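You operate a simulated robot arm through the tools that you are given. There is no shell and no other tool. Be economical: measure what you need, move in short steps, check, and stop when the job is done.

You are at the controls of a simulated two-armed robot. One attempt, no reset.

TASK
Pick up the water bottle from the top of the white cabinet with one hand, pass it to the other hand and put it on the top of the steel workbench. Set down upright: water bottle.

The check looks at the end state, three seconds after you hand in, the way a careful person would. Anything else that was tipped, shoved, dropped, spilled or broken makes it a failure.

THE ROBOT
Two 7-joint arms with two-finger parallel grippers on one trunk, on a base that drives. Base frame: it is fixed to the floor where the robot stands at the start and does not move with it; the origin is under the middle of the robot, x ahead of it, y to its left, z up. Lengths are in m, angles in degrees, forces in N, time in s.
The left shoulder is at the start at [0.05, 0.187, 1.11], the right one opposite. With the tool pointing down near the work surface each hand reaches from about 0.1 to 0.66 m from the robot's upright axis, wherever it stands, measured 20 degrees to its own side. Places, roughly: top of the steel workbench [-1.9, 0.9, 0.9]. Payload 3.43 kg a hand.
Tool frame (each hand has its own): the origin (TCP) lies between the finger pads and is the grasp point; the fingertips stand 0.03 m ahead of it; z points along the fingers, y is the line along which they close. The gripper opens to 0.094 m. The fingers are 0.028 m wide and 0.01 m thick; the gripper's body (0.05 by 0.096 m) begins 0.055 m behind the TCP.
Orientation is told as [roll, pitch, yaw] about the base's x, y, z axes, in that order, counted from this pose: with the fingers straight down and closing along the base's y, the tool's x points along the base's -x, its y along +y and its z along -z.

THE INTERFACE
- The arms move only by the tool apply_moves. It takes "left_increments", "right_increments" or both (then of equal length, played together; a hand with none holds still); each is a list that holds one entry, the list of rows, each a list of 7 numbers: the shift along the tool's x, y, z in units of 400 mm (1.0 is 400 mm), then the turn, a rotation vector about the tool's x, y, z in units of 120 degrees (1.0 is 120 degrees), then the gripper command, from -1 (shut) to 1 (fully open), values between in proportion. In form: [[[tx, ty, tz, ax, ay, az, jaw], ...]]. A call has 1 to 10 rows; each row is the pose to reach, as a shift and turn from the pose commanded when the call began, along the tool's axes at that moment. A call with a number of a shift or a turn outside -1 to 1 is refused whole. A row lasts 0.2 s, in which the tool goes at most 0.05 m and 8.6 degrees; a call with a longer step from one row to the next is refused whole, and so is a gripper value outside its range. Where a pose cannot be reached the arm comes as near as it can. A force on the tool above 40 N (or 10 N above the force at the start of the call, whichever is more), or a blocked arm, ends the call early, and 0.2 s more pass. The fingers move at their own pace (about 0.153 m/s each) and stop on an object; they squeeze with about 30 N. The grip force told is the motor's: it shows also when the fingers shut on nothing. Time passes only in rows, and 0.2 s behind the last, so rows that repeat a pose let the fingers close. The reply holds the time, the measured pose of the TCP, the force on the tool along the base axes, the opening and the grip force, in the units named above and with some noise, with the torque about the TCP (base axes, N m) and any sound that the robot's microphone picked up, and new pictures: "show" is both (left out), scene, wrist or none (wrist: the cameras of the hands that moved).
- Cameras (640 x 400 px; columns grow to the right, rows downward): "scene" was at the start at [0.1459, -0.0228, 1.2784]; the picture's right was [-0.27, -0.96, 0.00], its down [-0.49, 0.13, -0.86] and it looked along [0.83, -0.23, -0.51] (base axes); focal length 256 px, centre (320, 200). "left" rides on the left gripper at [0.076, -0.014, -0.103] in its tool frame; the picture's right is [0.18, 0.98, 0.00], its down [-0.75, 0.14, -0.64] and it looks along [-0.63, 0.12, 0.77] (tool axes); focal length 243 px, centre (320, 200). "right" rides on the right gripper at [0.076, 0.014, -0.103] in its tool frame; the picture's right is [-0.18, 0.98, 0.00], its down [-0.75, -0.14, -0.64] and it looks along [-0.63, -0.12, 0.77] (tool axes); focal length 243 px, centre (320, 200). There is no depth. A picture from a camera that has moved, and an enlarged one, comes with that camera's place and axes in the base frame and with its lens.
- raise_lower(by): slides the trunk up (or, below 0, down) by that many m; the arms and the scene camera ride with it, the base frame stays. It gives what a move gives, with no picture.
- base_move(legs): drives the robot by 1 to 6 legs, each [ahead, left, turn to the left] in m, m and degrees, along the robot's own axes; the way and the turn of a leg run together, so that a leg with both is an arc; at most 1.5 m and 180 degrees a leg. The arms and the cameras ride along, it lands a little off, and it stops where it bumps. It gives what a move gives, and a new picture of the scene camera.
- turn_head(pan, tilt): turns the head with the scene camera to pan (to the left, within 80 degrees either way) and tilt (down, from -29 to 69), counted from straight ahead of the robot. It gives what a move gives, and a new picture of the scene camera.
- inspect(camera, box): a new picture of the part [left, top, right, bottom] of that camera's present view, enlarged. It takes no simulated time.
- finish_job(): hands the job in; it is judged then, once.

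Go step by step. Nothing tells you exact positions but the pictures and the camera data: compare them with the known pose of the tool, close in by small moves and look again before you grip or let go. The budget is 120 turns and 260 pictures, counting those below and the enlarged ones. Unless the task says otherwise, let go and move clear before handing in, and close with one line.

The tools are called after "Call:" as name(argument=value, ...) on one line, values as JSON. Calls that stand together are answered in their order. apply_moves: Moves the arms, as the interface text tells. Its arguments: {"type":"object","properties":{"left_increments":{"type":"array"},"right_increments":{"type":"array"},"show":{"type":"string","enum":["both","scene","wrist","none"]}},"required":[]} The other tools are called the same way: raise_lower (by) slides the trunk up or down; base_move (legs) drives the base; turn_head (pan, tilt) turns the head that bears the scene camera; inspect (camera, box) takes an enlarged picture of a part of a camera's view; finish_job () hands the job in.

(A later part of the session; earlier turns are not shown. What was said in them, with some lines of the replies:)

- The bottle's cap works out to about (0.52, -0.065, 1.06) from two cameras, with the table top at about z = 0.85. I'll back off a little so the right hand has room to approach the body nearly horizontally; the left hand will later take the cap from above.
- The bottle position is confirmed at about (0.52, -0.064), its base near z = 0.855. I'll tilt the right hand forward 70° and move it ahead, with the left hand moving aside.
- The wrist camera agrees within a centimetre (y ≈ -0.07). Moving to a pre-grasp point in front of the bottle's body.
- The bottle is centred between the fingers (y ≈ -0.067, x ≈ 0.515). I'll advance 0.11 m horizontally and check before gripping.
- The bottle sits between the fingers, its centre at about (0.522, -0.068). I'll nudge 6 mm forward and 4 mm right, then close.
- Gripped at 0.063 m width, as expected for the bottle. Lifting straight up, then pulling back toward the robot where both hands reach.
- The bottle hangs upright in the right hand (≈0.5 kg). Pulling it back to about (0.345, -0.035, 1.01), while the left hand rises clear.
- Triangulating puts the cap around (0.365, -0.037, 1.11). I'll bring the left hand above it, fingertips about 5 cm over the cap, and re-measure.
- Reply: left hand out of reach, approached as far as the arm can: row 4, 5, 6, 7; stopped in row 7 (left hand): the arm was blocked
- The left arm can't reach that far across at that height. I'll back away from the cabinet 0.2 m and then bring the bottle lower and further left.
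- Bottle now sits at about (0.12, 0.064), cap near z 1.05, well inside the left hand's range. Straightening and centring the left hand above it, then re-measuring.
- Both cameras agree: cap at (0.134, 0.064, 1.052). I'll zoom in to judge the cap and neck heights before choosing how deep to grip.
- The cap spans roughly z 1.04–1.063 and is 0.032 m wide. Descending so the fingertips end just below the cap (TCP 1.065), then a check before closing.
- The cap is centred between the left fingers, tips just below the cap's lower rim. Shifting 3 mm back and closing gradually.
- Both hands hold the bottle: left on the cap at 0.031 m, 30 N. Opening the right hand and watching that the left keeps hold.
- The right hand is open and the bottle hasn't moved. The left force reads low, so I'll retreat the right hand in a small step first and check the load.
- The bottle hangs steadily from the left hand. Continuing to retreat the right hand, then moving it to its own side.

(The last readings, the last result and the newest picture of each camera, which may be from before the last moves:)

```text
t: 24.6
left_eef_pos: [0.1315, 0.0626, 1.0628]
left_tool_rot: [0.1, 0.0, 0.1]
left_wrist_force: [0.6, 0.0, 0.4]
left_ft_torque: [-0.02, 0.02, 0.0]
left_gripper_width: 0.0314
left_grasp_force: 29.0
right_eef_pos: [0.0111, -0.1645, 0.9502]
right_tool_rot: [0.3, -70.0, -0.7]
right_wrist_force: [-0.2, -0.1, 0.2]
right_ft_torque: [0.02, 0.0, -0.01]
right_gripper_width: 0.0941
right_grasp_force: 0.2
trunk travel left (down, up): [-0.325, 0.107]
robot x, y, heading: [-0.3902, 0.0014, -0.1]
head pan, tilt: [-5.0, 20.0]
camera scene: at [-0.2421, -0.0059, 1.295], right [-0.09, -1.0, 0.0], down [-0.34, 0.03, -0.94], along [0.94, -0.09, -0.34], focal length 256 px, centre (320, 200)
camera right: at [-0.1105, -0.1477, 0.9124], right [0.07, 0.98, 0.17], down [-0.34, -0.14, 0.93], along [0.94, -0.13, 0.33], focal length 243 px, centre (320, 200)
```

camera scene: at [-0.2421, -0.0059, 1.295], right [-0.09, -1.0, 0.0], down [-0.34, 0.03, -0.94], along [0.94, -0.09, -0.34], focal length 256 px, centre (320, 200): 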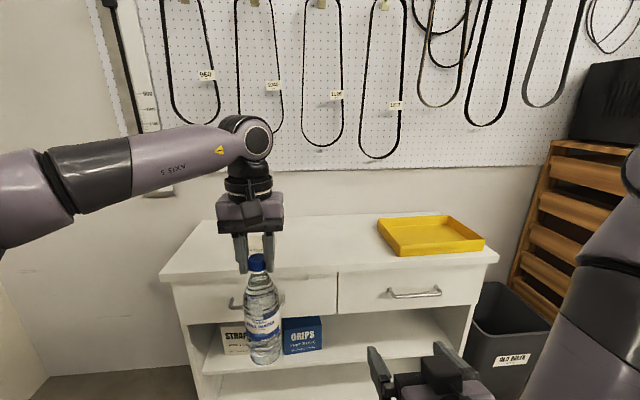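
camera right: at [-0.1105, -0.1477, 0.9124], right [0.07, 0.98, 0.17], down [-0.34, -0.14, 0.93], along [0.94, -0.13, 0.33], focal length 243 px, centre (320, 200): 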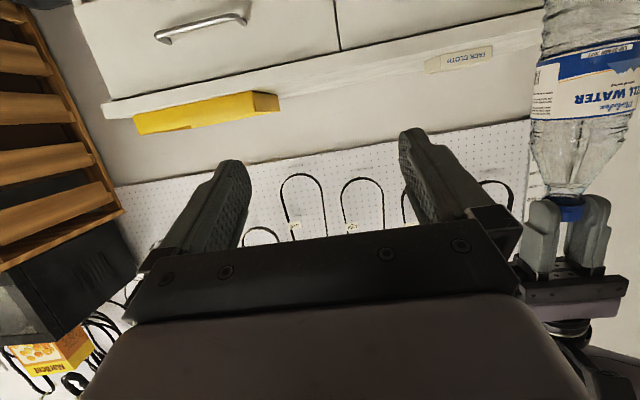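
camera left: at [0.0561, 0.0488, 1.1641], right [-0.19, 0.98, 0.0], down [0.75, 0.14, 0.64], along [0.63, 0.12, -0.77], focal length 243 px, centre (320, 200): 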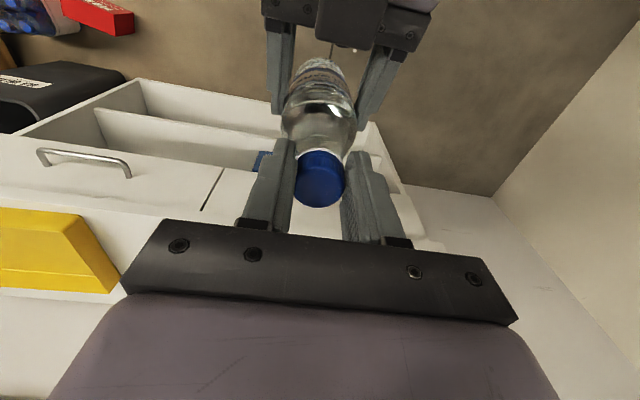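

The bottle hangs upright from the left hand. I'll fold the right hand back to its starting pose, then look around for the workbench.

Call:
apply_moves(right_increments=[[[-0.035, -0.011, -0.027, 0, 0.0648, 0, 1], [-0.07, -0.022, -0.054, 0, 0.1296, 0, 1], [-0.105, -0.033, -0.081, 0, 0.1944, 0, 1], [-0.14, -0.044, -0.108, 0, 0.2592, 0, 1], [-0.175, -0.055, -0.135, 0, 0.324, 0, 1], [-0.21, -0.066, -0.162, 0, 0.3888, 0, 1], [-0.245, -0.077, -0.189, 0, 0.4536, 0, 1], [-0.28, -0.088, -0.216, 0, 0.5184, 0, 1], [-0.31, -0.1, -0.245, 0, 0.5833, 0, 1], [-0.31, -0.1, -0.245, 0, 0.5833, 0, 1]]], show="none")

Call:
turn_head(pan=80, tilt=20)

```text
t: 26.8
left_eef_pos: [0.1311, 0.0632, 1.0637]
left_tool_rot: [0.1, 0.0, 0.1]
left_wrist_force: [0.4, -0.3, -0.3]
left_ft_torque: [0.01, 0.02, 0.01]
left_gripper_width: 0.0312
left_grasp_force: 29.5
right_eef_pos: [-0.034, -0.2038, 1.0972]
right_tool_rot: [0.2, 0.3, -0.4]
right_wrist_force: [-1.1, 0.0, -0.4]
right_ft_torque: [0.01, -0.01, -0.03]
right_gripper_width: 0.094
right_grasp_force: 0.1
right hand out of reach, approached as far as the arm can: row 1, 2
trunk travel left (down, up): [-0.325, 0.107]
robot x, y, heading: [-0.393, 0.0, -0.5]
head pan, tilt: [-5.0, 20.0]
```

```text
t: 28.4
left_eef_pos: [0.1317, 0.0625, 1.0636]
left_tool_rot: [0.2, -0.1, 0.1]
left_wrist_force: [0.2, 0.3, 0.1]
left_ft_torque: [0.0, 0.02, -0.02]
left_gripper_width: 0.0311
left_grasp_force: 30.1
right_eef_pos: [-0.0331, -0.2034, 1.0972]
right_tool_rot: [0.1, 0.1, -0.6]
right_wrist_force: [-0.7, -0.2, -0.2]
right_ft_torque: [-0.04, 0.01, -0.02]
right_gripper_width: 0.094
right_grasp_force: 0.0
trunk travel left (down, up): [-0.325, 0.107]
robot x, y, heading: [-0.392, 0.0033, -0.3]
head pan, tilt: [80.0, 20.0]
camera scene: at [-0.318, 0.0942, 1.295], right [0.98, -0.18, 0.0], down [-0.06, -0.34, -0.94], along [0.17, 0.92, -0.34], focal length 256 px, centre (320, 200)
```

scene: 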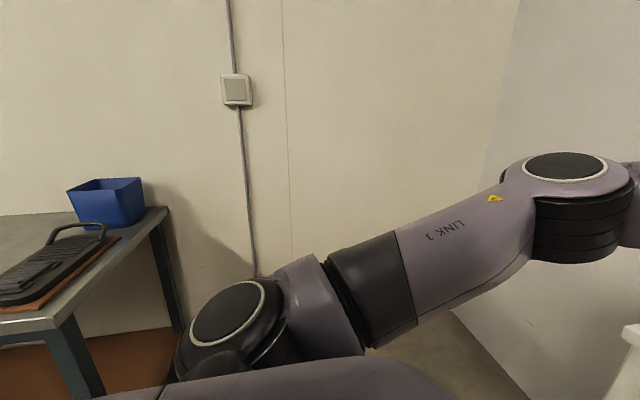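

The bench starts to my left-rear (near corner about (-0.77, 0.58)), and the bottle's base is below its 0.9 height. I'll raise the trunk 0.1, then turn left in place to see the bench.

Call:
raise_lower(by=0.1)

Call:
base_move(legs=[[0, 0, 60]])

Call:
turn_head(pan=70, tilt=25)

```text
t: 29.8
left_eef_pos: [0.1311, 0.0627, 1.1635]
left_tool_rot: [0.1, -0.1, 0.1]
left_wrist_force: [-0.2, 0.5, -5.9]
left_ft_torque: [0.02, 0.05, 0.01]
left_gripper_width: 0.0311
left_grasp_force: 29.8
right_eef_pos: [-0.0329, -0.2031, 1.1976]
right_tool_rot: [0.0, 0.1, -0.5]
right_wrist_force: [-0.3, -0.4, -0.5]
right_ft_torque: [0.01, 0.01, 0.01]
right_gripper_width: 0.0943
right_grasp_force: 0.0
trunk travel left (down, up): [-0.425, 0.007]
robot x, y, heading: [-0.3949, 0.006, -0.3]
head pan, tilt: [80.0, 20.0]
```

```text
t: 32.7
left_eef_pos: [-0.1712, 0.4827, 1.1628]
left_tool_rot: [0.1, -0.1, 58.5]
left_wrist_force: [0.5, 0.2, -4.7]
left_ft_torque: [0.0, 0.01, 0.01]
left_gripper_width: 0.0307
left_grasp_force: 30.1
right_eef_pos: [-0.0304, 0.2011, 1.1969]
right_tool_rot: [0.0, 0.1, 57.9]
right_wrist_force: [-0.4, -0.1, -0.3]
right_ft_torque: [-0.01, 0.0, -0.01]
right_gripper_width: 0.0938
right_grasp_force: 0.1
trunk travel left (down, up): [-0.425, 0.007]
robot x, y, heading: [-0.3954, 0.0027, 57.7]
head pan, tilt: [80.0, 20.0]
camera scene: at [-0.4321, 0.1153, 1.395], right [0.67, 0.74, 0.0], down [0.25, -0.23, -0.94], along [-0.7, 0.63, -0.34], focal length 256 px, centre (320, 200)
```

scene: 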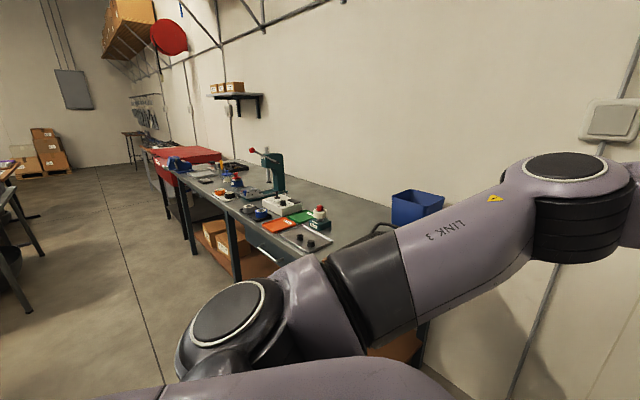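

```text
t: 33.5
left_eef_pos: [-0.1714, 0.4803, 1.1636]
left_tool_rot: [0.1, -0.2, 58.5]
left_wrist_force: [-0.1, 1.3, -5.4]
left_ft_torque: [0.0, -0.01, -0.04]
left_gripper_width: 0.031
left_grasp_force: 29.8
right_eef_pos: [-0.031, 0.2011, 1.1965]
right_tool_rot: [0.1, 0.1, 57.9]
right_wrist_force: [-0.4, -0.5, -0.2]
right_ft_torque: [0.01, 0.02, -0.01]
right_gripper_width: 0.094
right_grasp_force: 0.1
trunk travel left (down, up): [-0.425, 0.007]
robot x, y, heading: [-0.3934, -0.0006, 58.1]
head pan, tilt: [70.0, 25.0]
camera scene: at [-0.4196, 0.1255, 1.387], right [0.79, 0.62, 0.0], down [0.26, -0.33, -0.91], along [-0.56, 0.71, -0.42], focal length 256 px, centre (320, 200)
```

scene: 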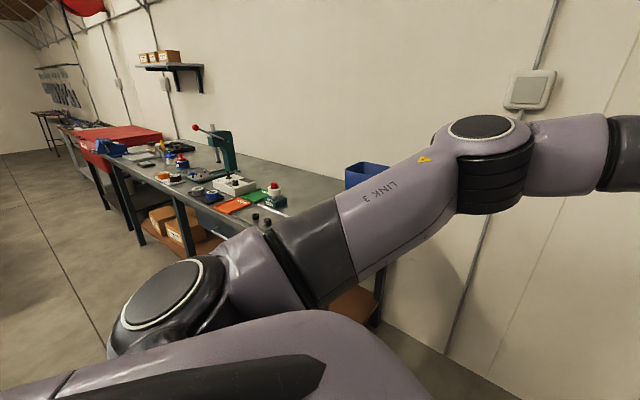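

The bench is cluttered along its front, with bare steel toward the back between the press and the blue bin. I'll finish the turn to face the bench squarely and view it from there.

Call:
base_move(legs=[[0, 0, 32]])

Call:
turn_head(pan=35, tilt=25)

```text
t: 35.4
left_eef_pos: [-0.4651, 0.5256, 1.1633]
left_tool_rot: [0.1, 0.0, 91.0]
left_wrist_force: [0.3, 0.3, -4.3]
left_ft_torque: [0.0, -0.01, 0.0]
left_gripper_width: 0.031
left_grasp_force: 29.8
right_eef_pos: [-0.1949, 0.3661, 1.1975]
right_tool_rot: [0.0, 0.1, 90.5]
right_wrist_force: [0.0, -0.4, 0.7]
right_ft_torque: [0.01, 0.01, 0.01]
right_gripper_width: 0.094
right_grasp_force: 0.1
trunk travel left (down, up): [-0.425, 0.007]
robot x, y, heading: [-0.3936, 0.0039, 90.9]
head pan, tilt: [70.0, 25.0]
camera scene: at [-0.4816, 0.0925, 1.3869], right [0.33, 0.94, 0.0], down [0.4, -0.14, -0.91], along [-0.85, 0.3, -0.42], focal length 256 px, centre (320, 200)
```

scene: 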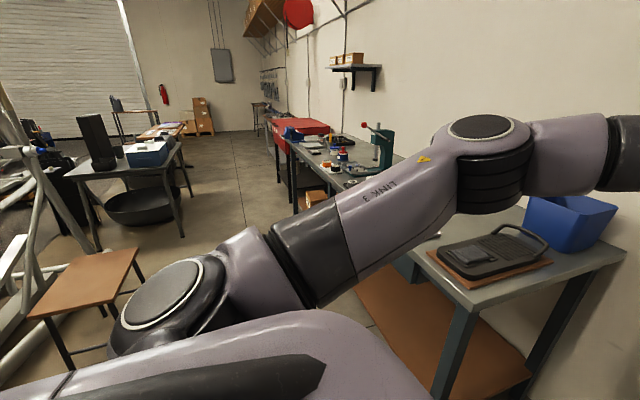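

```text
t: 36.4
left_eef_pos: [-0.4646, 0.5268, 1.1627]
left_tool_rot: [0.1, -0.1, 91.0]
left_wrist_force: [0.6, -0.1, -5.2]
left_ft_torque: [-0.06, -0.01, 0.0]
left_gripper_width: 0.0309
left_grasp_force: 29.9
right_eef_pos: [-0.195, 0.367, 1.196]
right_tool_rot: [0.1, 0.1, 90.4]
right_wrist_force: [0.3, 0.5, -0.5]
right_ft_torque: [-0.03, 0.0, -0.02]
right_gripper_width: 0.0941
right_grasp_force: 0.1
trunk travel left (down, up): [-0.425, 0.007]
robot x, y, heading: [-0.3907, -0.0018, 90.7]
head pan, tilt: [35.0, 25.0]
camera scene: at [-0.4482, 0.1367, 1.3869], right [0.81, 0.58, 0.0], down [0.25, -0.34, -0.91], along [-0.53, 0.74, -0.42], focal length 256 px, centre (320, 200)
```

scene: 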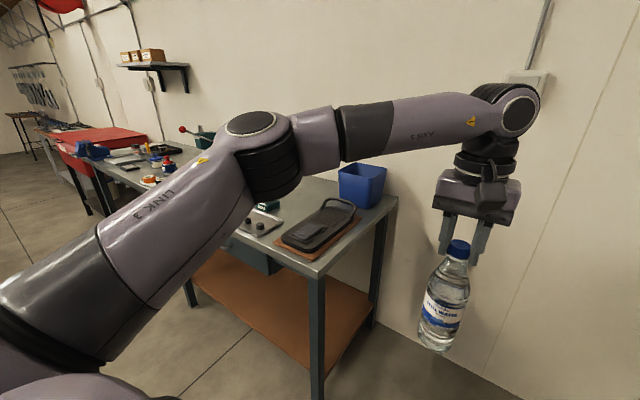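

The near end of the bench is taken by a grill pan and a bin. I'll strafe left 0.8 m along the bench at a safe distance to look at the middle.

Call:
base_move(legs=[[0, 0.8, 0]])

Call:
turn_head(pan=0, tilt=30)

```text
t: 44.0
left_eef_pos: [-1.2652, 0.5278, 1.1634]
left_tool_rot: [0.2, -0.1, 89.9]
left_wrist_force: [-0.1, 0.5, -5.9]
left_ft_torque: [-0.03, -0.02, -0.02]
left_gripper_width: 0.0309
left_grasp_force: 30.2
right_eef_pos: [-0.999, 0.3611, 1.1975]
right_tool_rot: [0.1, 0.0, 89.2]
right_wrist_force: [-0.4, 0.3, 0.0]
right_ft_torque: [0.0, 0.0, -0.01]
right_gripper_width: 0.0937
right_grasp_force: 0.0
trunk travel left (down, up): [-0.425, 0.007]
robot x, y, heading: [-1.202, -0.0007, 89.7]
head pan, tilt: [35.0, 25.0]
camera scene: at [-1.257, 0.1374, 1.3869], right [0.82, 0.57, 0.0], down [0.24, -0.35, -0.91], along [-0.51, 0.75, -0.42], focal length 256 px, centre (320, 200)
```

scene: 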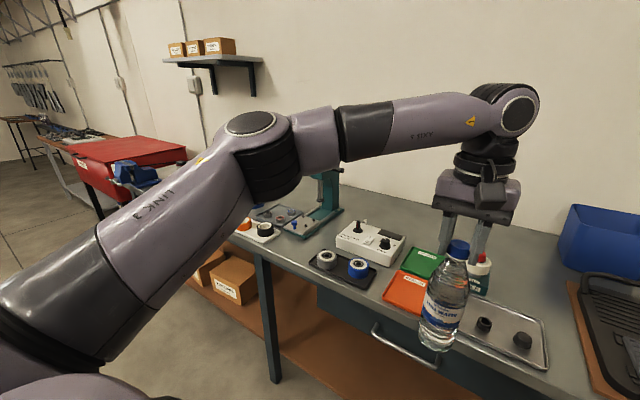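

```text
t: 45.0
left_eef_pos: [-1.2639, 0.5268, 1.1631]
left_tool_rot: [0.2, -0.2, 89.9]
left_wrist_force: [-0.5, -0.5, -4.7]
left_ft_torque: [-0.04, 0.03, -0.03]
left_gripper_width: 0.0309
left_grasp_force: 30.4
right_eef_pos: [-0.9992, 0.3619, 1.198]
right_tool_rot: [0.1, 0.1, 89.2]
right_wrist_force: [-0.8, -0.2, 0.0]
right_ft_torque: [0.0, 0.0, 0.07]
right_gripper_width: 0.094
right_grasp_force: 0.2
trunk travel left (down, up): [-0.425, 0.007]
robot x, y, heading: [-1.2055, 0.0018, 89.5]
head pan, tilt: [0.0, 30.0]
camera scene: at [-1.204, 0.1518, 1.3789], right [1.0, -0.01, 0.0], down [0.0, -0.5, -0.87], along [0.01, 0.87, -0.5], focal length 256 px, centre (320, 200)
```

scene: 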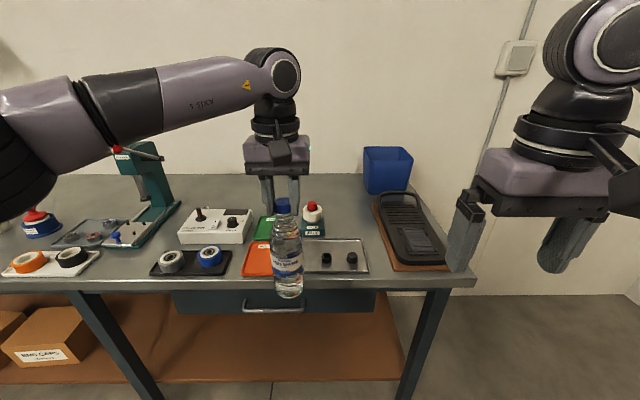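

There is a bare patch behind the metal tray, between the red-button box and the blue bin: about x -1.18…-1.03, y 0.77…0.97; I'll target (-1.11, 0.83). First strafe right and shift the hand left/up, while still clear of the bench edge.

Call:
base_move(legs=[[0, -0.25, 0]])

Call:
apply_moves(left_increments=[[[0, 0.07, -0.03, 0, 0, 0, -1], [0, 0.14, -0.06, 0, 0, 0, -1], [0, 0.22, -0.1, 0, 0, 0, -1], [0, 0.22, -0.1, 0, 0, 0, -1]]], show="scene")

```text
t: 47.7
left_eef_pos: [-1.0204, 0.5249, 1.1627]
left_tool_rot: [0.1, -0.2, 90.2]
left_wrist_force: [-0.7, 0.1, -5.4]
left_ft_torque: [-0.03, -0.02, 0.02]
left_gripper_width: 0.0309
left_grasp_force: 29.9
right_eef_pos: [-0.7531, 0.3603, 1.1964]
right_tool_rot: [0.1, 0.2, 89.4]
right_wrist_force: [0.6, 0.4, -0.5]
right_ft_torque: [0.0, 0.03, 0.02]
right_gripper_width: 0.0939
right_grasp_force: 0.0
trunk travel left (down, up): [-0.425, 0.007]
robot x, y, heading: [-0.9593, 0.0022, 89.6]
head pan, tilt: [0.0, 30.0]
camera scene: at [-0.9565, 0.1499, 1.3789], right [1.0, -0.01, 0.0], down [0.0, -0.5, -0.87], along [0.01, 0.87, -0.5], focal length 256 px, centre (320, 200)
```

scene: 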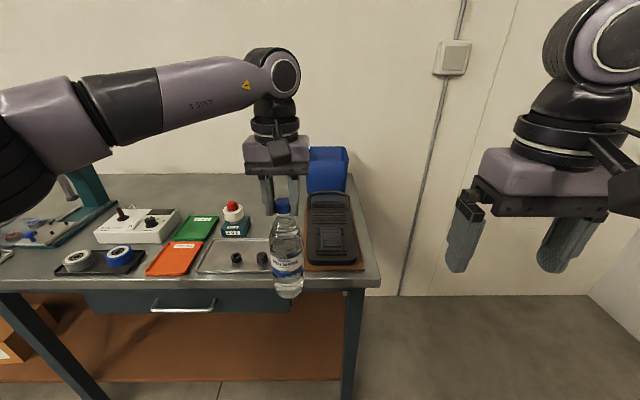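

```text
t: 48.7
left_eef_pos: [-1.1049, 0.5264, 1.2004]
left_tool_rot: [0.1, -0.2, 90.0]
left_wrist_force: [-0.8, -0.4, -5.7]
left_ft_torque: [-0.04, -0.02, -0.02]
left_gripper_width: 0.0311
left_grasp_force: 30.1
right_eef_pos: [-0.7533, 0.3591, 1.1966]
right_tool_rot: [0.0, 0.1, 89.5]
right_wrist_force: [0.2, -0.1, 0.2]
right_ft_torque: [-0.01, 0.02, 0.0]
right_gripper_width: 0.0941
right_grasp_force: 0.0
trunk travel left (down, up): [-0.425, 0.007]
robot x, y, heading: [-0.9559, 0.0015, 89.6]
head pan, tilt: [0.0, 30.0]
camera scene: at [-0.9562, 0.15, 1.3789], right [1.0, -0.01, 0.0], down [0.0, -0.5, -0.87], along [0.01, 0.87, -0.5], focal length 256 px, centre (320, 200)
```

scene: 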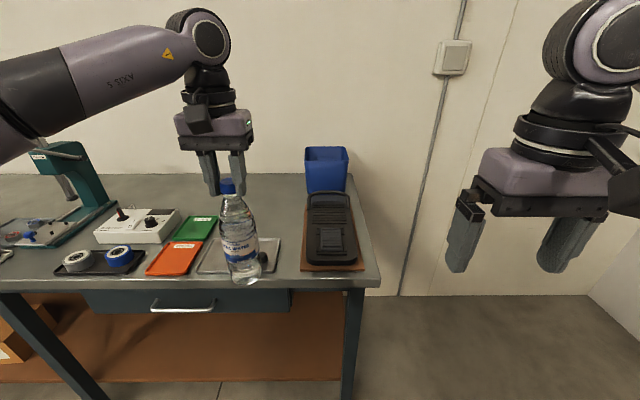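

From here the free patch is about x -1.15…-1.00, y 0.76…0.98; target (-1.075, 0.83). I'll shift the hand 3 cm right, then drive forward 0.18 m (keeping the same stand-off I had at the cabinet).

Call:
apply_moves(left_increments=[[[0, -0.07, 0, 0, 0, 0, -1], [0, -0.07, 0, 0, 0, 0, -1]]], show="none")

Call:
base_move(legs=[[0.18, 0, 0]])

Call:
turn_head(pan=10, tilt=45)

```text
t: 49.3
left_eef_pos: [-1.079, 0.5236, 1.2039]
left_tool_rot: [0.1, 0.0, 90.2]
left_wrist_force: [-0.5, 0.2, -5.5]
left_ft_torque: [-0.01, 0.02, 0.02]
left_gripper_width: 0.0311
left_grasp_force: 29.9
right_eef_pos: [-0.7541, 0.3594, 1.1961]
right_tool_rot: [0.0, 0.1, 89.5]
right_wrist_force: [0.4, -0.9, -1.1]
right_ft_torque: [0.01, -0.03, -0.01]
right_gripper_width: 0.0939
right_grasp_force: 0.1
trunk travel left (down, up): [-0.425, 0.007]
robot x, y, heading: [-0.9599, -0.0022, 89.6]
head pan, tilt: [0.0, 30.0]
```

```text
t: 50.8
left_eef_pos: [-1.0773, 0.7011, 1.2035]
left_tool_rot: [0.1, -0.1, 90.1]
left_wrist_force: [0.9, 0.2, -5.0]
left_ft_torque: [-0.06, -0.01, 0.02]
left_gripper_width: 0.0311
left_grasp_force: 30.2
right_eef_pos: [-0.7514, 0.5366, 1.1978]
right_tool_rot: [0.1, 0.0, 89.6]
right_wrist_force: [0.3, 0.2, -0.3]
right_ft_torque: [-0.04, 0.0, 0.01]
right_gripper_width: 0.0941
right_grasp_force: 0.2
trunk travel left (down, up): [-0.425, 0.007]
robot x, y, heading: [-0.9612, 0.1758, 89.7]
head pan, tilt: [0.0, 30.0]
camera scene: at [-0.9559, 0.3265, 1.3788], right [1.0, -0.01, 0.0], down [0.0, -0.5, -0.87], along [0.0, 0.87, -0.5], focal length 256 px, centre (320, 200)
```

scene: 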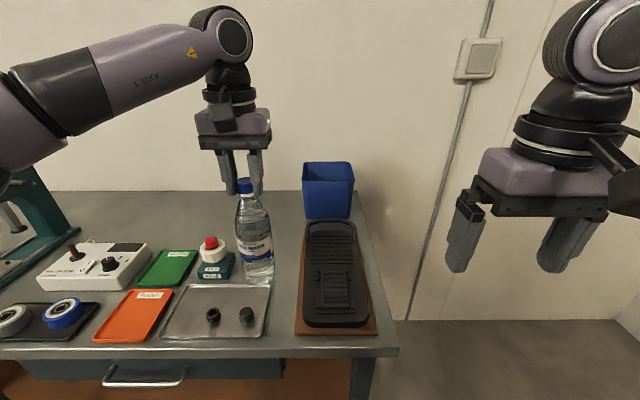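

```text
t: 51.6
left_eef_pos: [-1.0775, 0.6989, 1.203]
left_tool_rot: [0.1, 0.0, 90.0]
left_wrist_force: [0.6, 0.3, -5.4]
left_ft_torque: [-0.03, 0.01, 0.01]
left_gripper_width: 0.031
left_grasp_force: 30.3
right_eef_pos: [-0.7525, 0.5366, 1.1969]
right_tool_rot: [0.1, 0.0, 89.5]
right_wrist_force: [0.0, 0.3, 0.4]
right_ft_torque: [0.02, -0.01, 0.02]
right_gripper_width: 0.0941
right_grasp_force: 0.1
trunk travel left (down, up): [-0.425, 0.007]
robot x, y, heading: [-0.9564, 0.1755, 89.8]
head pan, tilt: [10.0, 45.0]
camera scene: at [-0.9701, 0.3154, 1.3564], right [0.99, 0.17, 0.0], down [0.12, -0.7, -0.71], along [-0.12, 0.7, -0.71], focal length 256 px, centre (320, 200)
```

scene: 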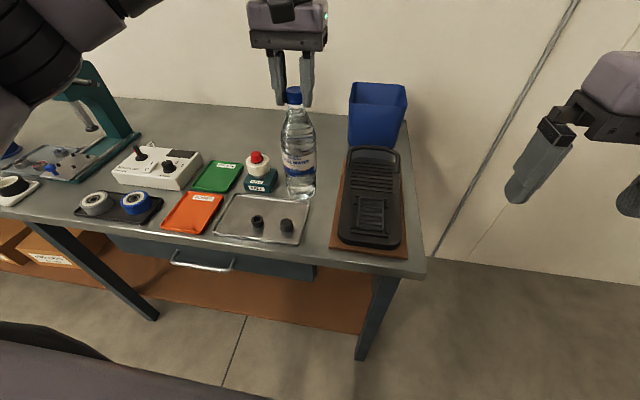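

The patch is confirmed free: tray's back edge y ≈ 0.77, button box to x -1.16, grill board from x -1.00. Before driving closer, I look down at the gap between the base and the bench.

Call:
turn_head(pan=0, tilt=69)

```text
t: 52.5
left_eef_pos: [-1.0771, 0.7005, 1.2033]
left_tool_rot: [0.1, -0.1, 90.0]
left_wrist_force: [0.4, 0.4, -4.7]
left_ft_torque: [-0.02, 0.02, 0.03]
left_gripper_width: 0.031
left_grasp_force: 30.2
right_eef_pos: [-0.7529, 0.5363, 1.1971]
right_tool_rot: [0.1, 0.1, 89.5]
right_wrist_force: [-0.6, -0.7, -0.9]
right_ft_torque: [0.01, 0.03, -0.01]
right_gripper_width: 0.0939
right_grasp_force: 0.2
trunk travel left (down, up): [-0.425, 0.007]
robot x, y, heading: [-0.9563, 0.1768, 89.9]
head pan, tilt: [0.0, 68.8]
camera scene: at [-0.9562, 0.2912, 1.3275], right [1.0, 0.0, 0.0], down [0.0, -0.93, -0.36], along [0.0, 0.36, -0.93], focal length 256 px, centre (320, 200)
```

scene: 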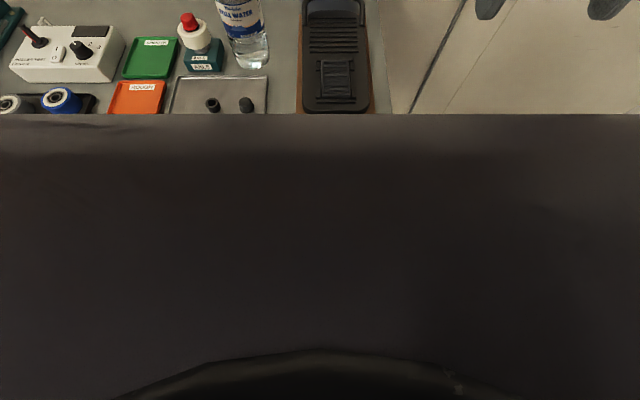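

My own torso blocks that view, so I'll stay at this stand-off and try the arm reach instead, at the present height.

Call:
turn_head(pan=10, tilt=42)

Call:
apply_moves(left_increments=[[[-0.08, 0, 0, 0, 0, 0, -1], [-0.16, 0, 0, 0, 0, 0, -1], [-0.24, 0, 0.02, 0, 0, 0, -1], [-0.3, 0, 0.06, 0, 0, 0, -1], [-0.335, 0, 0.1, 0, 0, 0, -1], [-0.335, 0, 0.1, 0, 0, 0, -1]]])

```text
t: 53.4
left_eef_pos: [-1.0773, 0.6999, 1.2041]
left_tool_rot: [0.0, -0.1, 90.1]
left_wrist_force: [-0.4, 0.6, -5.2]
left_ft_torque: [-0.05, -0.04, 0.02]
left_gripper_width: 0.0312
left_grasp_force: 29.7
right_eef_pos: [-0.7524, 0.5362, 1.1964]
right_tool_rot: [0.1, 0.0, 89.6]
right_wrist_force: [0.3, 0.3, 0.4]
right_ft_torque: [0.03, -0.01, 0.01]
right_gripper_width: 0.0939
right_grasp_force: 0.2
trunk travel left (down, up): [-0.425, 0.007]
robot x, y, heading: [-0.9527, 0.1734, 89.6]
head pan, tilt: [10.0, 42.0]
camera scene: at [-0.9705, 0.3176, 1.3606], right [0.99, 0.17, 0.0], down [0.11, -0.66, -0.74], along [-0.12, 0.73, -0.67], focal length 256 px, centre (320, 200)
```

scene: 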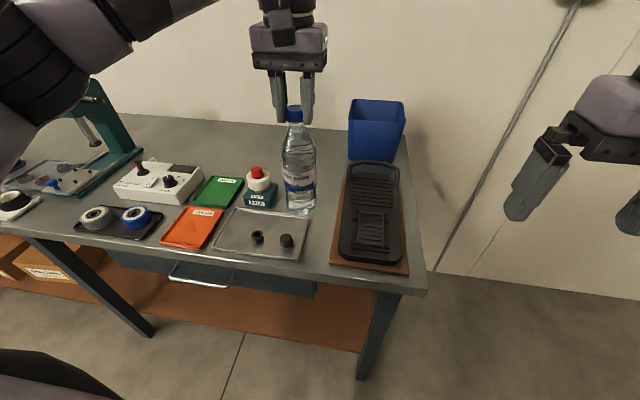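

```text
t: 54.8
left_eef_pos: [-1.0908, 0.7866, 1.1524]
left_tool_rot: [0.1, -0.2, 90.1]
left_wrist_force: [0.5, 0.6, -5.0]
left_ft_torque: [0.01, 0.01, -0.04]
left_gripper_width: 0.0309
left_grasp_force: 30.0
left hand out of reach, approached as far as the arm can: row 3, 4, 5, 6
right_eef_pos: [-0.7529, 0.5347, 1.1962]
right_tool_rot: [0.1, 0.1, 89.6]
right_wrist_force: [0.4, 0.3, -0.9]
right_ft_torque: [0.0, 0.05, -0.01]
right_gripper_width: 0.0939
right_grasp_force: 0.1
trunk travel left (down, up): [-0.425, 0.007]
robot x, y, heading: [-0.955, 0.1769, 89.5]
head pan, tilt: [10.0, 42.0]
camera scene: at [-0.9703, 0.3173, 1.3607], right [0.99, 0.17, 0.0], down [0.11, -0.66, -0.74], along [-0.13, 0.73, -0.67], focal length 256 px, centre (320, 200)
camera left: at [-1.0763, 0.7095, 1.2543], right [-0.98, -0.19, 0.0], down [-0.14, 0.75, 0.64], along [-0.12, 0.63, -0.77], focal length 243 px, centre (320, 200)
```

scene: 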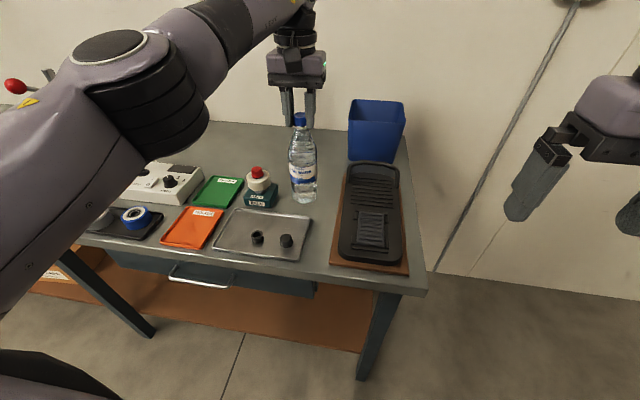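
left: 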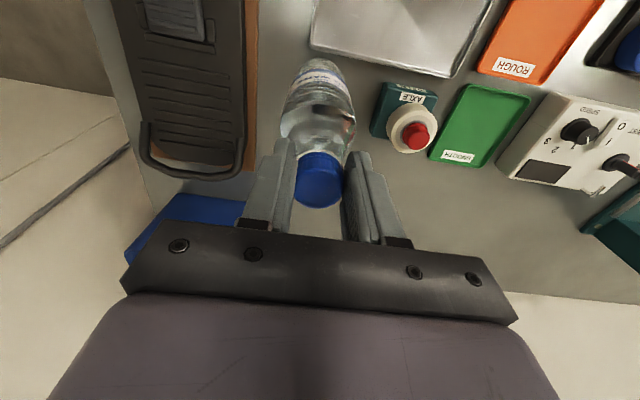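

The arm is at its limit at y 0.787. I'll creep the base forward 0.05 m, then re-check.

Call:
base_move(legs=[[0.05, 0, 0]])

Call:
apply_moves(left_increments=[[[0, -0.01, 0.02, 0, 0, 0, -1], [0, -0.02, 0.025, 0, 0, 0, -1], [0, -0.02, 0.025, 0, 0, 0, -1]]])

```text
t: 55.7
left_eef_pos: [-1.0917, 0.8361, 1.152]
left_tool_rot: [0.1, 0.0, 90.1]
left_wrist_force: [-0.6, 0.6, -6.0]
left_ft_torque: [-0.03, 0.01, -0.01]
left_gripper_width: 0.031
left_grasp_force: 29.9
right_eef_pos: [-0.7503, 0.5865, 1.1966]
right_tool_rot: [0.1, 0.3, 89.6]
right_wrist_force: [0.4, 1.7, 0.9]
right_ft_torque: [-0.03, 0.0, 0.02]
right_gripper_width: 0.0939
right_grasp_force: 0.0
trunk travel left (down, up): [-0.425, 0.007]
robot x, y, heading: [-0.9568, 0.2263, 89.7]
head pan, tilt: [10.0, 42.0]
camera scene: at [-0.9703, 0.3683, 1.3604], right [0.99, 0.17, 0.0], down [0.11, -0.66, -0.74], along [-0.13, 0.73, -0.67], focal length 256 px, centre (320, 200)
```

scene: 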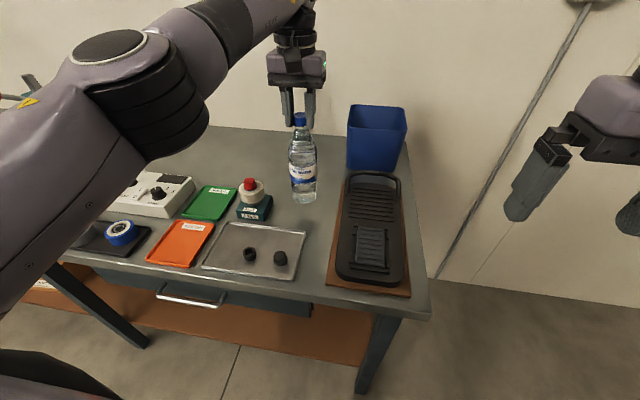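

```text
t: 56.5
left_eef_pos: [-1.0831, 0.8363, 1.1424]
left_tool_rot: [0.1, 0.1, 90.1]
left_wrist_force: [-0.6, -0.6, -5.7]
left_ft_torque: [0.01, -0.01, -0.04]
left_gripper_width: 0.0308
left_grasp_force: 29.8
right_eef_pos: [-0.752, 0.5847, 1.197]
right_tool_rot: [0.1, 0.2, 89.7]
right_wrist_force: [0.4, -1.1, 0.3]
right_ft_torque: [-0.01, 0.0, -0.03]
right_gripper_width: 0.0939
right_grasp_force: 0.0
trunk travel left (down, up): [-0.425, 0.007]
robot x, y, heading: [-0.9557, 0.222, 89.6]
head pan, tilt: [10.0, 42.0]
camera scene: at [-0.9703, 0.367, 1.3606], right [0.99, 0.17, 0.0], down [0.11, -0.66, -0.74], along [-0.13, 0.73, -0.67], focal length 256 px, centre (320, 200)
camera left: at [-1.0682, 0.7588, 1.2436], right [-0.98, -0.19, 0.0], down [-0.14, 0.75, 0.64], along [-0.12, 0.63, -0.77], focal length 243 px, centre (320, 200)
```

scene: 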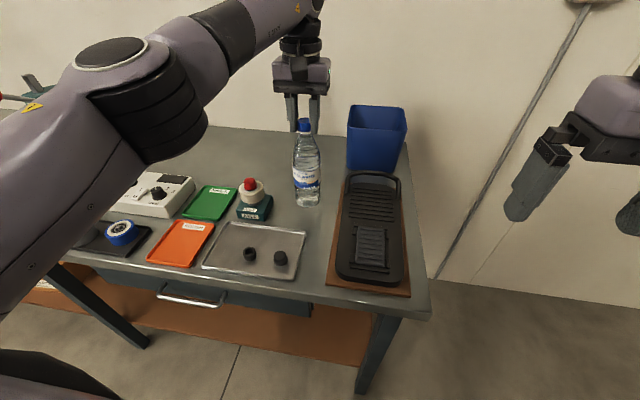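
left: 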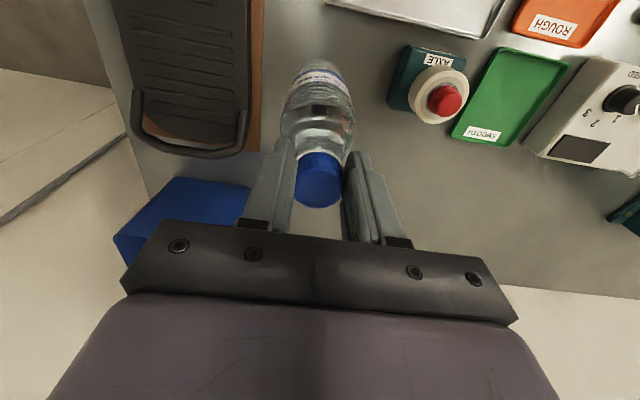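

The bottle hovers above the clear patch. Lowering in small steps and watching the vertical force for contact.

Call:
apply_moves(left_increments=[[[0, 0, 0.02, 0, 0, 0, -1], [0, 0, 0.04, 0, 0, 0, -1], [0, 0, 0.05, 0, 0, 0, -1], [0, 0, 0.05, 0, 0, 0, -1]]], show="scene")

Call:
inspect(camera="scene", box=[230, 80, 390, 240])

```text
t: 57.5
left_eef_pos: [-1.0836, 0.8357, 1.1243]
left_tool_rot: [0.0, -0.1, 90.0]
left_wrist_force: [0.2, -0.7, -4.9]
left_ft_torque: [-0.04, 0.02, -0.01]
left_gripper_width: 0.031
left_grasp_force: 30.9
right_eef_pos: [-0.7523, 0.5852, 1.1963]
right_tool_rot: [0.0, 0.1, 89.5]
right_wrist_force: [-0.1, -0.2, -0.3]
right_ft_torque: [0.0, -0.02, 0.02]
right_gripper_width: 0.0941
right_grasp_force: 0.0
trunk travel left (down, up): [-0.425, 0.007]
robot x, y, heading: [-0.9531, 0.2226, 89.7]
head pan, tilt: [10.0, 42.0]
camera scene: at [-0.9703, 0.367, 1.3606], right [0.99, 0.17, 0.0], down [0.11, -0.66, -0.74], along [-0.13, 0.73, -0.67], focal length 256 px, centre (320, 200)
```

scene: 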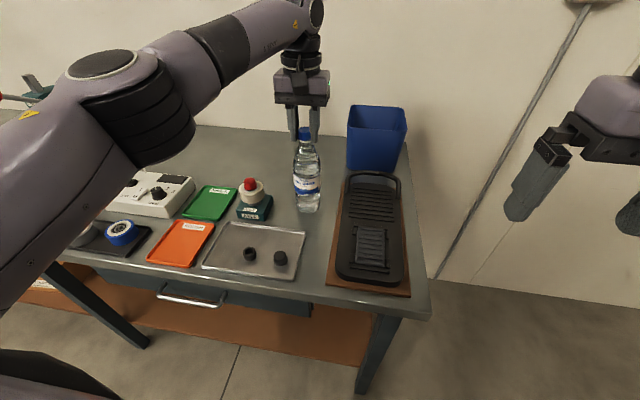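

```text
2.50 times, centred on (310, 160) of scene
camera zoom: at [-0.9703, 0.367, 1.3606], right [0.99, 0.17, 0.0], down [0.11, -0.66, -0.74], along [-0.13, 0.73, -0.67], focal length 641 px, centre (345, 300)
```

zoom: 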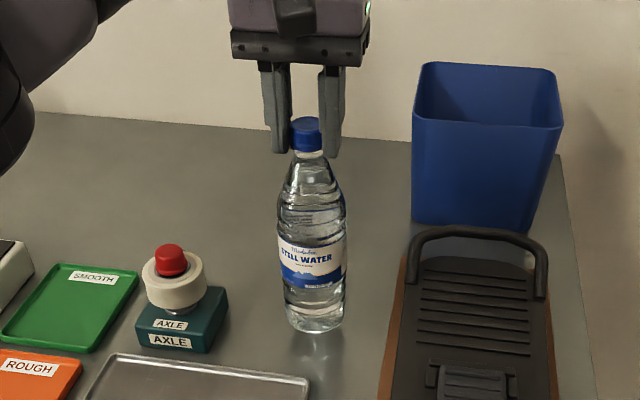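

Still hanging freely with about a centimetre to go. Continuing down.

Call:
apply_moves(left_increments=[[[0, 0, 0.01, 0, 0, 0, -1], [0, 0, 0.018, 0, 0, 0, -1], [0, 0, 0.018, 0, 0, 0, -1]]], show="none")

```text
t: 58.3
left_eef_pos: [-1.083, 0.8364, 1.1151]
left_tool_rot: [0.2, 0.0, 90.3]
left_wrist_force: [-0.6, 0.6, -5.2]
left_ft_torque: [-0.04, 0.01, -0.01]
left_gripper_width: 0.0311
left_grasp_force: 30.0
right_eef_pos: [-0.7524, 0.5858, 1.1974]
right_tool_rot: [0.1, 0.1, 89.6]
right_wrist_force: [0.5, -0.3, -0.3]
right_ft_torque: [0.02, -0.04, 0.01]
right_gripper_width: 0.0939
right_grasp_force: 0.0
trunk travel left (down, up): [-0.425, 0.007]
robot x, y, heading: [-0.9587, 0.222, 89.7]
head pan, tilt: [10.0, 42.0]
```

Call:
apply_moves(left_increments=[[[0, 0, 0.008, 0, 0, 0, -1], [0, 0, 0.008, 0, 0, 0, -1]]], show="none")

Call:
inspect(camera="scene", box=[260, 110, 360, 230])

```text
t: 58.9
left_eef_pos: [-1.0842, 0.8356, 1.1113]
left_tool_rot: [0.1, -0.1, 90.0]
left_wrist_force: [0.5, -0.9, -4.9]
left_ft_torque: [-0.07, -0.03, 0.03]
left_gripper_width: 0.031
left_grasp_force: 30.1
right_eef_pos: [-0.7525, 0.5845, 1.1973]
right_tool_rot: [0.1, 0.1, 89.5]
right_wrist_force: [0.2, 0.7, 0.2]
right_ft_torque: [0.01, -0.01, 0.02]
right_gripper_width: 0.0937
right_grasp_force: 0.1
trunk travel left (down, up): [-0.425, 0.007]
robot x, y, heading: [-0.9548, 0.2242, 89.8]
head pan, tilt: [10.0, 42.0]
```

```text
3.33 times, centred on (310, 170) of scene
camera zoom: at [-0.9703, 0.3669, 1.3606], right [0.99, 0.17, 0.0], down [0.11, -0.66, -0.74], along [-0.13, 0.73, -0.67], focal length 854 px, centre (353, 300)
```

zoom: 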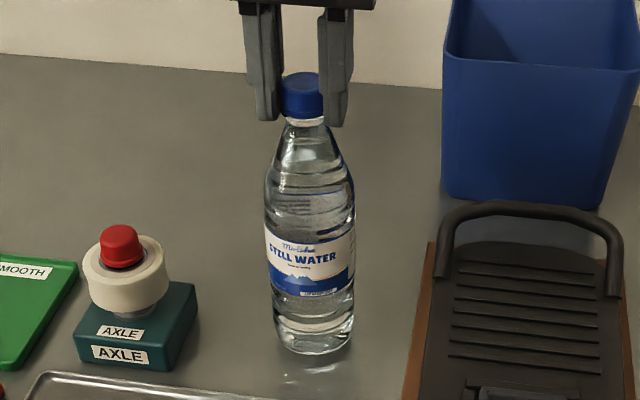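

Still free; a few millimetres remain. Lowering further.

Call:
apply_moves(left_increments=[[[0, 0, 0.006, 0, 0, 0, -1], [0, 0, 0.01, 0, 0, 0, -1], [0, 0, 0.01, 0, 0, 0, -1]]], show="none")

```text
t: 59.7
left_eef_pos: [-1.0849, 0.8344, 1.108]
left_tool_rot: [0.1, 0.0, 90.0]
left_wrist_force: [0.0, 0.0, -5.5]
left_ft_torque: [-0.03, 0.01, -0.04]
left_gripper_width: 0.0308
left_grasp_force: 30.0
right_eef_pos: [-0.7516, 0.585, 1.197]
right_tool_rot: [0.1, 0.1, 89.6]
right_wrist_force: [-0.2, -1.0, 0.1]
right_ft_torque: [0.0, 0.03, 0.0]
right_gripper_width: 0.0941
right_grasp_force: 0.0
trunk travel left (down, up): [-0.425, 0.007]
robot x, y, heading: [-0.9559, 0.2254, 89.7]
head pan, tilt: [10.0, 42.0]
```

Call:
apply_moves(left_increments=[[[0, 0, 0.006, 0, 0, 0, -1], [0, 0, 0.01, 0, 0, 0, -1], [0, 0, 0.01, 0, 0, 0, -1]]], show="none")

```text
t: 60.5
left_eef_pos: [-1.0828, 0.8357, 1.1037]
left_tool_rot: [0.1, -0.1, 90.1]
left_wrist_force: [-0.3, 0.4, -5.3]
left_ft_torque: [-0.01, 0.02, 0.01]
left_gripper_width: 0.0309
left_grasp_force: 30.3
right_eef_pos: [-0.7521, 0.585, 1.1967]
right_tool_rot: [0.1, 0.1, 89.7]
right_wrist_force: [1.1, 0.6, 1.0]
right_ft_torque: [0.03, 0.03, 0.01]
right_gripper_width: 0.094
right_grasp_force: 0.0
trunk travel left (down, up): [-0.425, 0.007]
robot x, y, heading: [-0.9565, 0.2254, 89.5]
head pan, tilt: [10.0, 42.0]
```

Call:
apply_moves(left_increments=[[[0, 0, 0.006, 0, 0, 0, -1], [0, 0, 0.01, 0, 0, 0, -1], [0, 0, 0.01, 0, 0, 0, -1]]], show="none")

Call:
inspect(camera="scene", box=[270, 150, 350, 230])

```text
t: 61.3
left_eef_pos: [-1.0841, 0.8342, 1.1037]
left_tool_rot: [0.0, -0.3, 90.1]
left_wrist_force: [1.5, -0.6, 12.3]
left_ft_torque: [-0.4, -0.14, 0.0]
left_gripper_width: 0.0308
left_grasp_force: 30.1
right_eef_pos: [-0.7529, 0.5834, 1.1973]
right_tool_rot: [0.1, -0.1, 89.6]
right_wrist_force: [0.4, 0.2, -0.3]
right_ft_torque: [-0.02, 0.02, 0.04]
right_gripper_width: 0.0942
right_grasp_force: 0.1
trunk travel left (down, up): [-0.425, 0.007]
robot x, y, heading: [-0.9547, 0.2256, 89.6]
head pan, tilt: [10.0, 42.0]
```

```text
5.00 times, centred on (310, 190) of scene
camera zoom: at [-0.9699, 0.3651, 1.3611], right [0.99, 0.17, 0.0], down [0.11, -0.66, -0.74], along [-0.13, 0.73, -0.67], focal length 1281 px, centre (370, 250)
```

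zoom: 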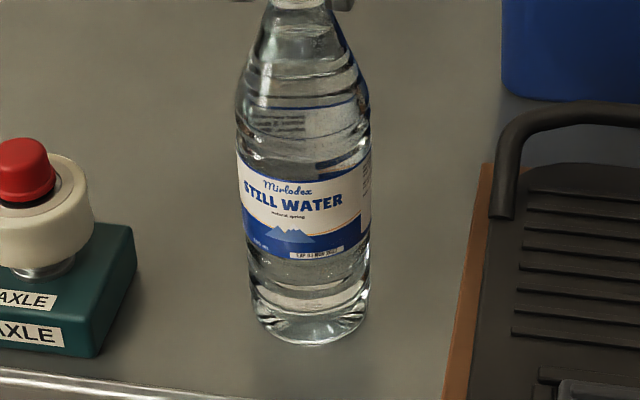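

Contact: the force jumped to +12 N, so the bottle stands on the bench. I'll ease 2.5 mm up to relieve the press and open slowly.

Call:
apply_moves(left_increments=[[[0, 0, -0.006, 0, 0, 0, -1], [0, 0, -0.006, 0, 0, 0, -0.3], [0, 0, -0.006, 0, 0, 0, 0], [0, 0, -0.006, 0, 0, 0, 0.5], [0, 0, -0.006, 0, 0, 0, 1], [0, 0, -0.006, 0, 0, 0, 1]]])

```text
t: 62.7
left_eef_pos: [-1.0845, 0.8354, 1.1017]
left_tool_rot: [0.2, 0.0, 90.1]
left_wrist_force: [0.0, 0.0, 0.7]
left_ft_torque: [0.01, -0.01, 0.01]
left_gripper_width: 0.094
left_grasp_force: 0.0
right_eef_pos: [-0.7526, 0.584, 1.1977]
right_tool_rot: [0.0, 0.1, 89.6]
right_wrist_force: [-0.3, 0.5, -0.5]
right_ft_torque: [0.02, 0.04, 0.03]
right_gripper_width: 0.0938
right_grasp_force: 0.1
trunk travel left (down, up): [-0.425, 0.007]
robot x, y, heading: [-0.9575, 0.2248, 89.5]
head pan, tilt: [10.0, 42.0]
camera scene: at [-0.9702, 0.3664, 1.3607], right [0.99, 0.17, 0.0], down [0.11, -0.66, -0.74], along [-0.13, 0.73, -0.67], focal length 256 px, centre (320, 200)
camera left: at [-1.0691, 0.7585, 1.2035], right [-0.98, -0.19, 0.0], down [-0.14, 0.75, 0.64], along [-0.12, 0.63, -0.77], focal length 243 px, centre (320, 200)
```

scene: 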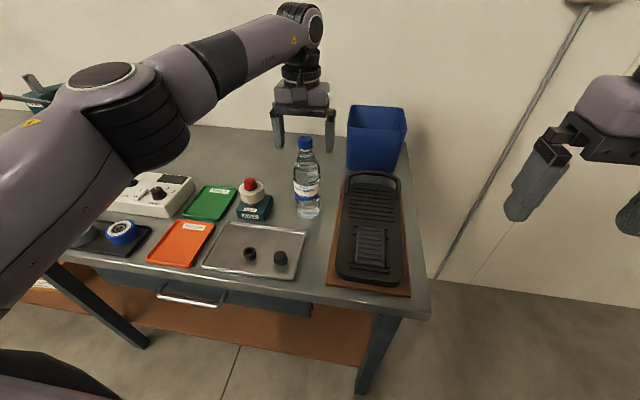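
left: 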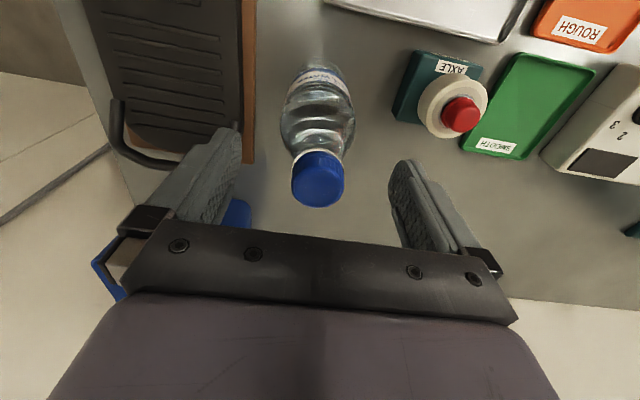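

The bottle stands on its own. Raising the hand straight up until the fingertips clear the cap.

Call:
apply_moves(left_increments=[[[0, 0, -0.04, 0, 0, 0, 1], [0, 0, -0.08, 0, 0, 0, 1], [0, 0, -0.12, 0, 0, 0, 1], [0, 0, -0.12, 0, 0, 0, 1]]])

```text
t: 63.7
left_eef_pos: [-1.0845, 0.8351, 1.1512]
left_tool_rot: [0.0, 0.0, 90.1]
left_wrist_force: [0.4, -0.4, -0.2]
left_ft_torque: [0.01, 0.01, -0.02]
left_gripper_width: 0.0938
left_grasp_force: 0.0
left hand out of reach, approached as far as the arm can: row 3
right_eef_pos: [-0.7527, 0.585, 1.1972]
right_tool_rot: [0.1, 0.1, 89.5]
right_wrist_force: [-0.9, 0.1, 0.4]
right_ft_torque: [-0.02, -0.01, -0.01]
right_gripper_width: 0.0939
right_grasp_force: 0.2
trunk travel left (down, up): [-0.425, 0.007]
robot x, y, heading: [-0.9558, 0.2242, 89.9]
head pan, tilt: [10.0, 42.0]
camera scene: at [-0.9704, 0.3666, 1.3607], right [0.99, 0.17, 0.0], down [0.11, -0.66, -0.74], along [-0.13, 0.73, -0.67], focal length 256 px, centre (320, 200)
camera left: at [-1.0689, 0.7575, 1.2523], right [-0.98, -0.19, 0.0], down [-0.14, 0.75, 0.64], along [-0.12, 0.63, -0.77], focal length 243 px, centre (320, 200)
```

scene: 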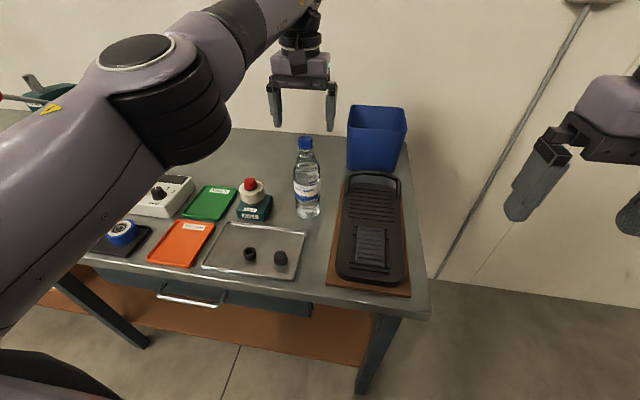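
left: 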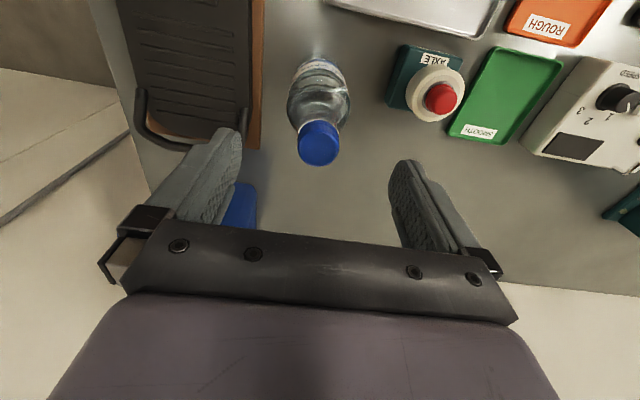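

The fingertips are above the cap and straddle it. Drawing the hand back and up toward the robot.

Call:
apply_moves(left_increments=[[[0.05, 0, -0.02, 0, 0, 0, 1], [0.12, 0, -0.06, 0, 0, 0, 1], [0.2, 0, -0.1, 0, 0, 0, 1], [0.28, 0, -0.12, 0, 0, 0, 1], [0.36, 0, -0.12, 0, 0, 0, 1], [0.36, 0, -0.12, 0, 0, 0, 1]]], show="scene")

```text
t: 65.1
left_eef_pos: [-1.0862, 0.691, 1.1994]
left_tool_rot: [0.1, -0.2, 90.2]
left_wrist_force: [0.6, -0.5, -0.3]
left_ft_torque: [-0.07, 0.04, 0.0]
left_gripper_width: 0.0939
left_grasp_force: 0.1
left hand out of reach, approached as far as the arm can: row 1, 2
right_eef_pos: [-0.7521, 0.5842, 1.1971]
right_tool_rot: [0.1, 0.0, 89.7]
right_wrist_force: [-0.6, 0.1, -0.2]
right_ft_torque: [-0.05, 0.01, 0.0]
right_gripper_width: 0.0941
right_grasp_force: 0.1
trunk travel left (down, up): [-0.425, 0.007]
robot x, y, heading: [-0.9559, 0.2263, 89.8]
head pan, tilt: [10.0, 42.0]
camera scene: at [-0.9699, 0.3671, 1.3606], right [0.99, 0.17, 0.0], down [0.11, -0.66, -0.74], along [-0.13, 0.73, -0.67], focal length 256 px, centre (320, 200)
```

scene: 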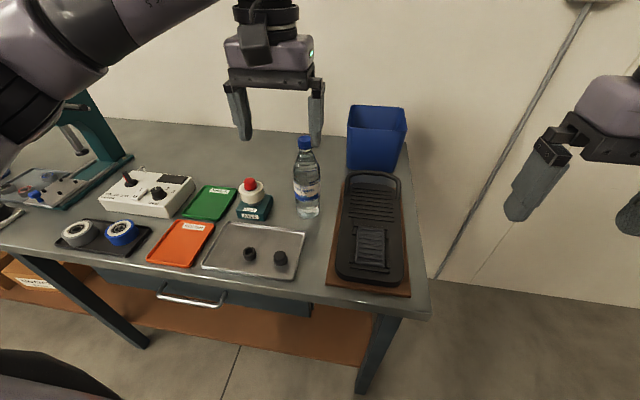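

The bottle stands upright on bare steel, the hand is clear and nothing else on the bench has moved. Handing in.

Call:
finish_job()

```text
The job is handed in.
```

The water bottle was picked up with the right hand, passed to the left hand, and set down upright on the steel workbench. Nothing else was disturbed as far as I could see.
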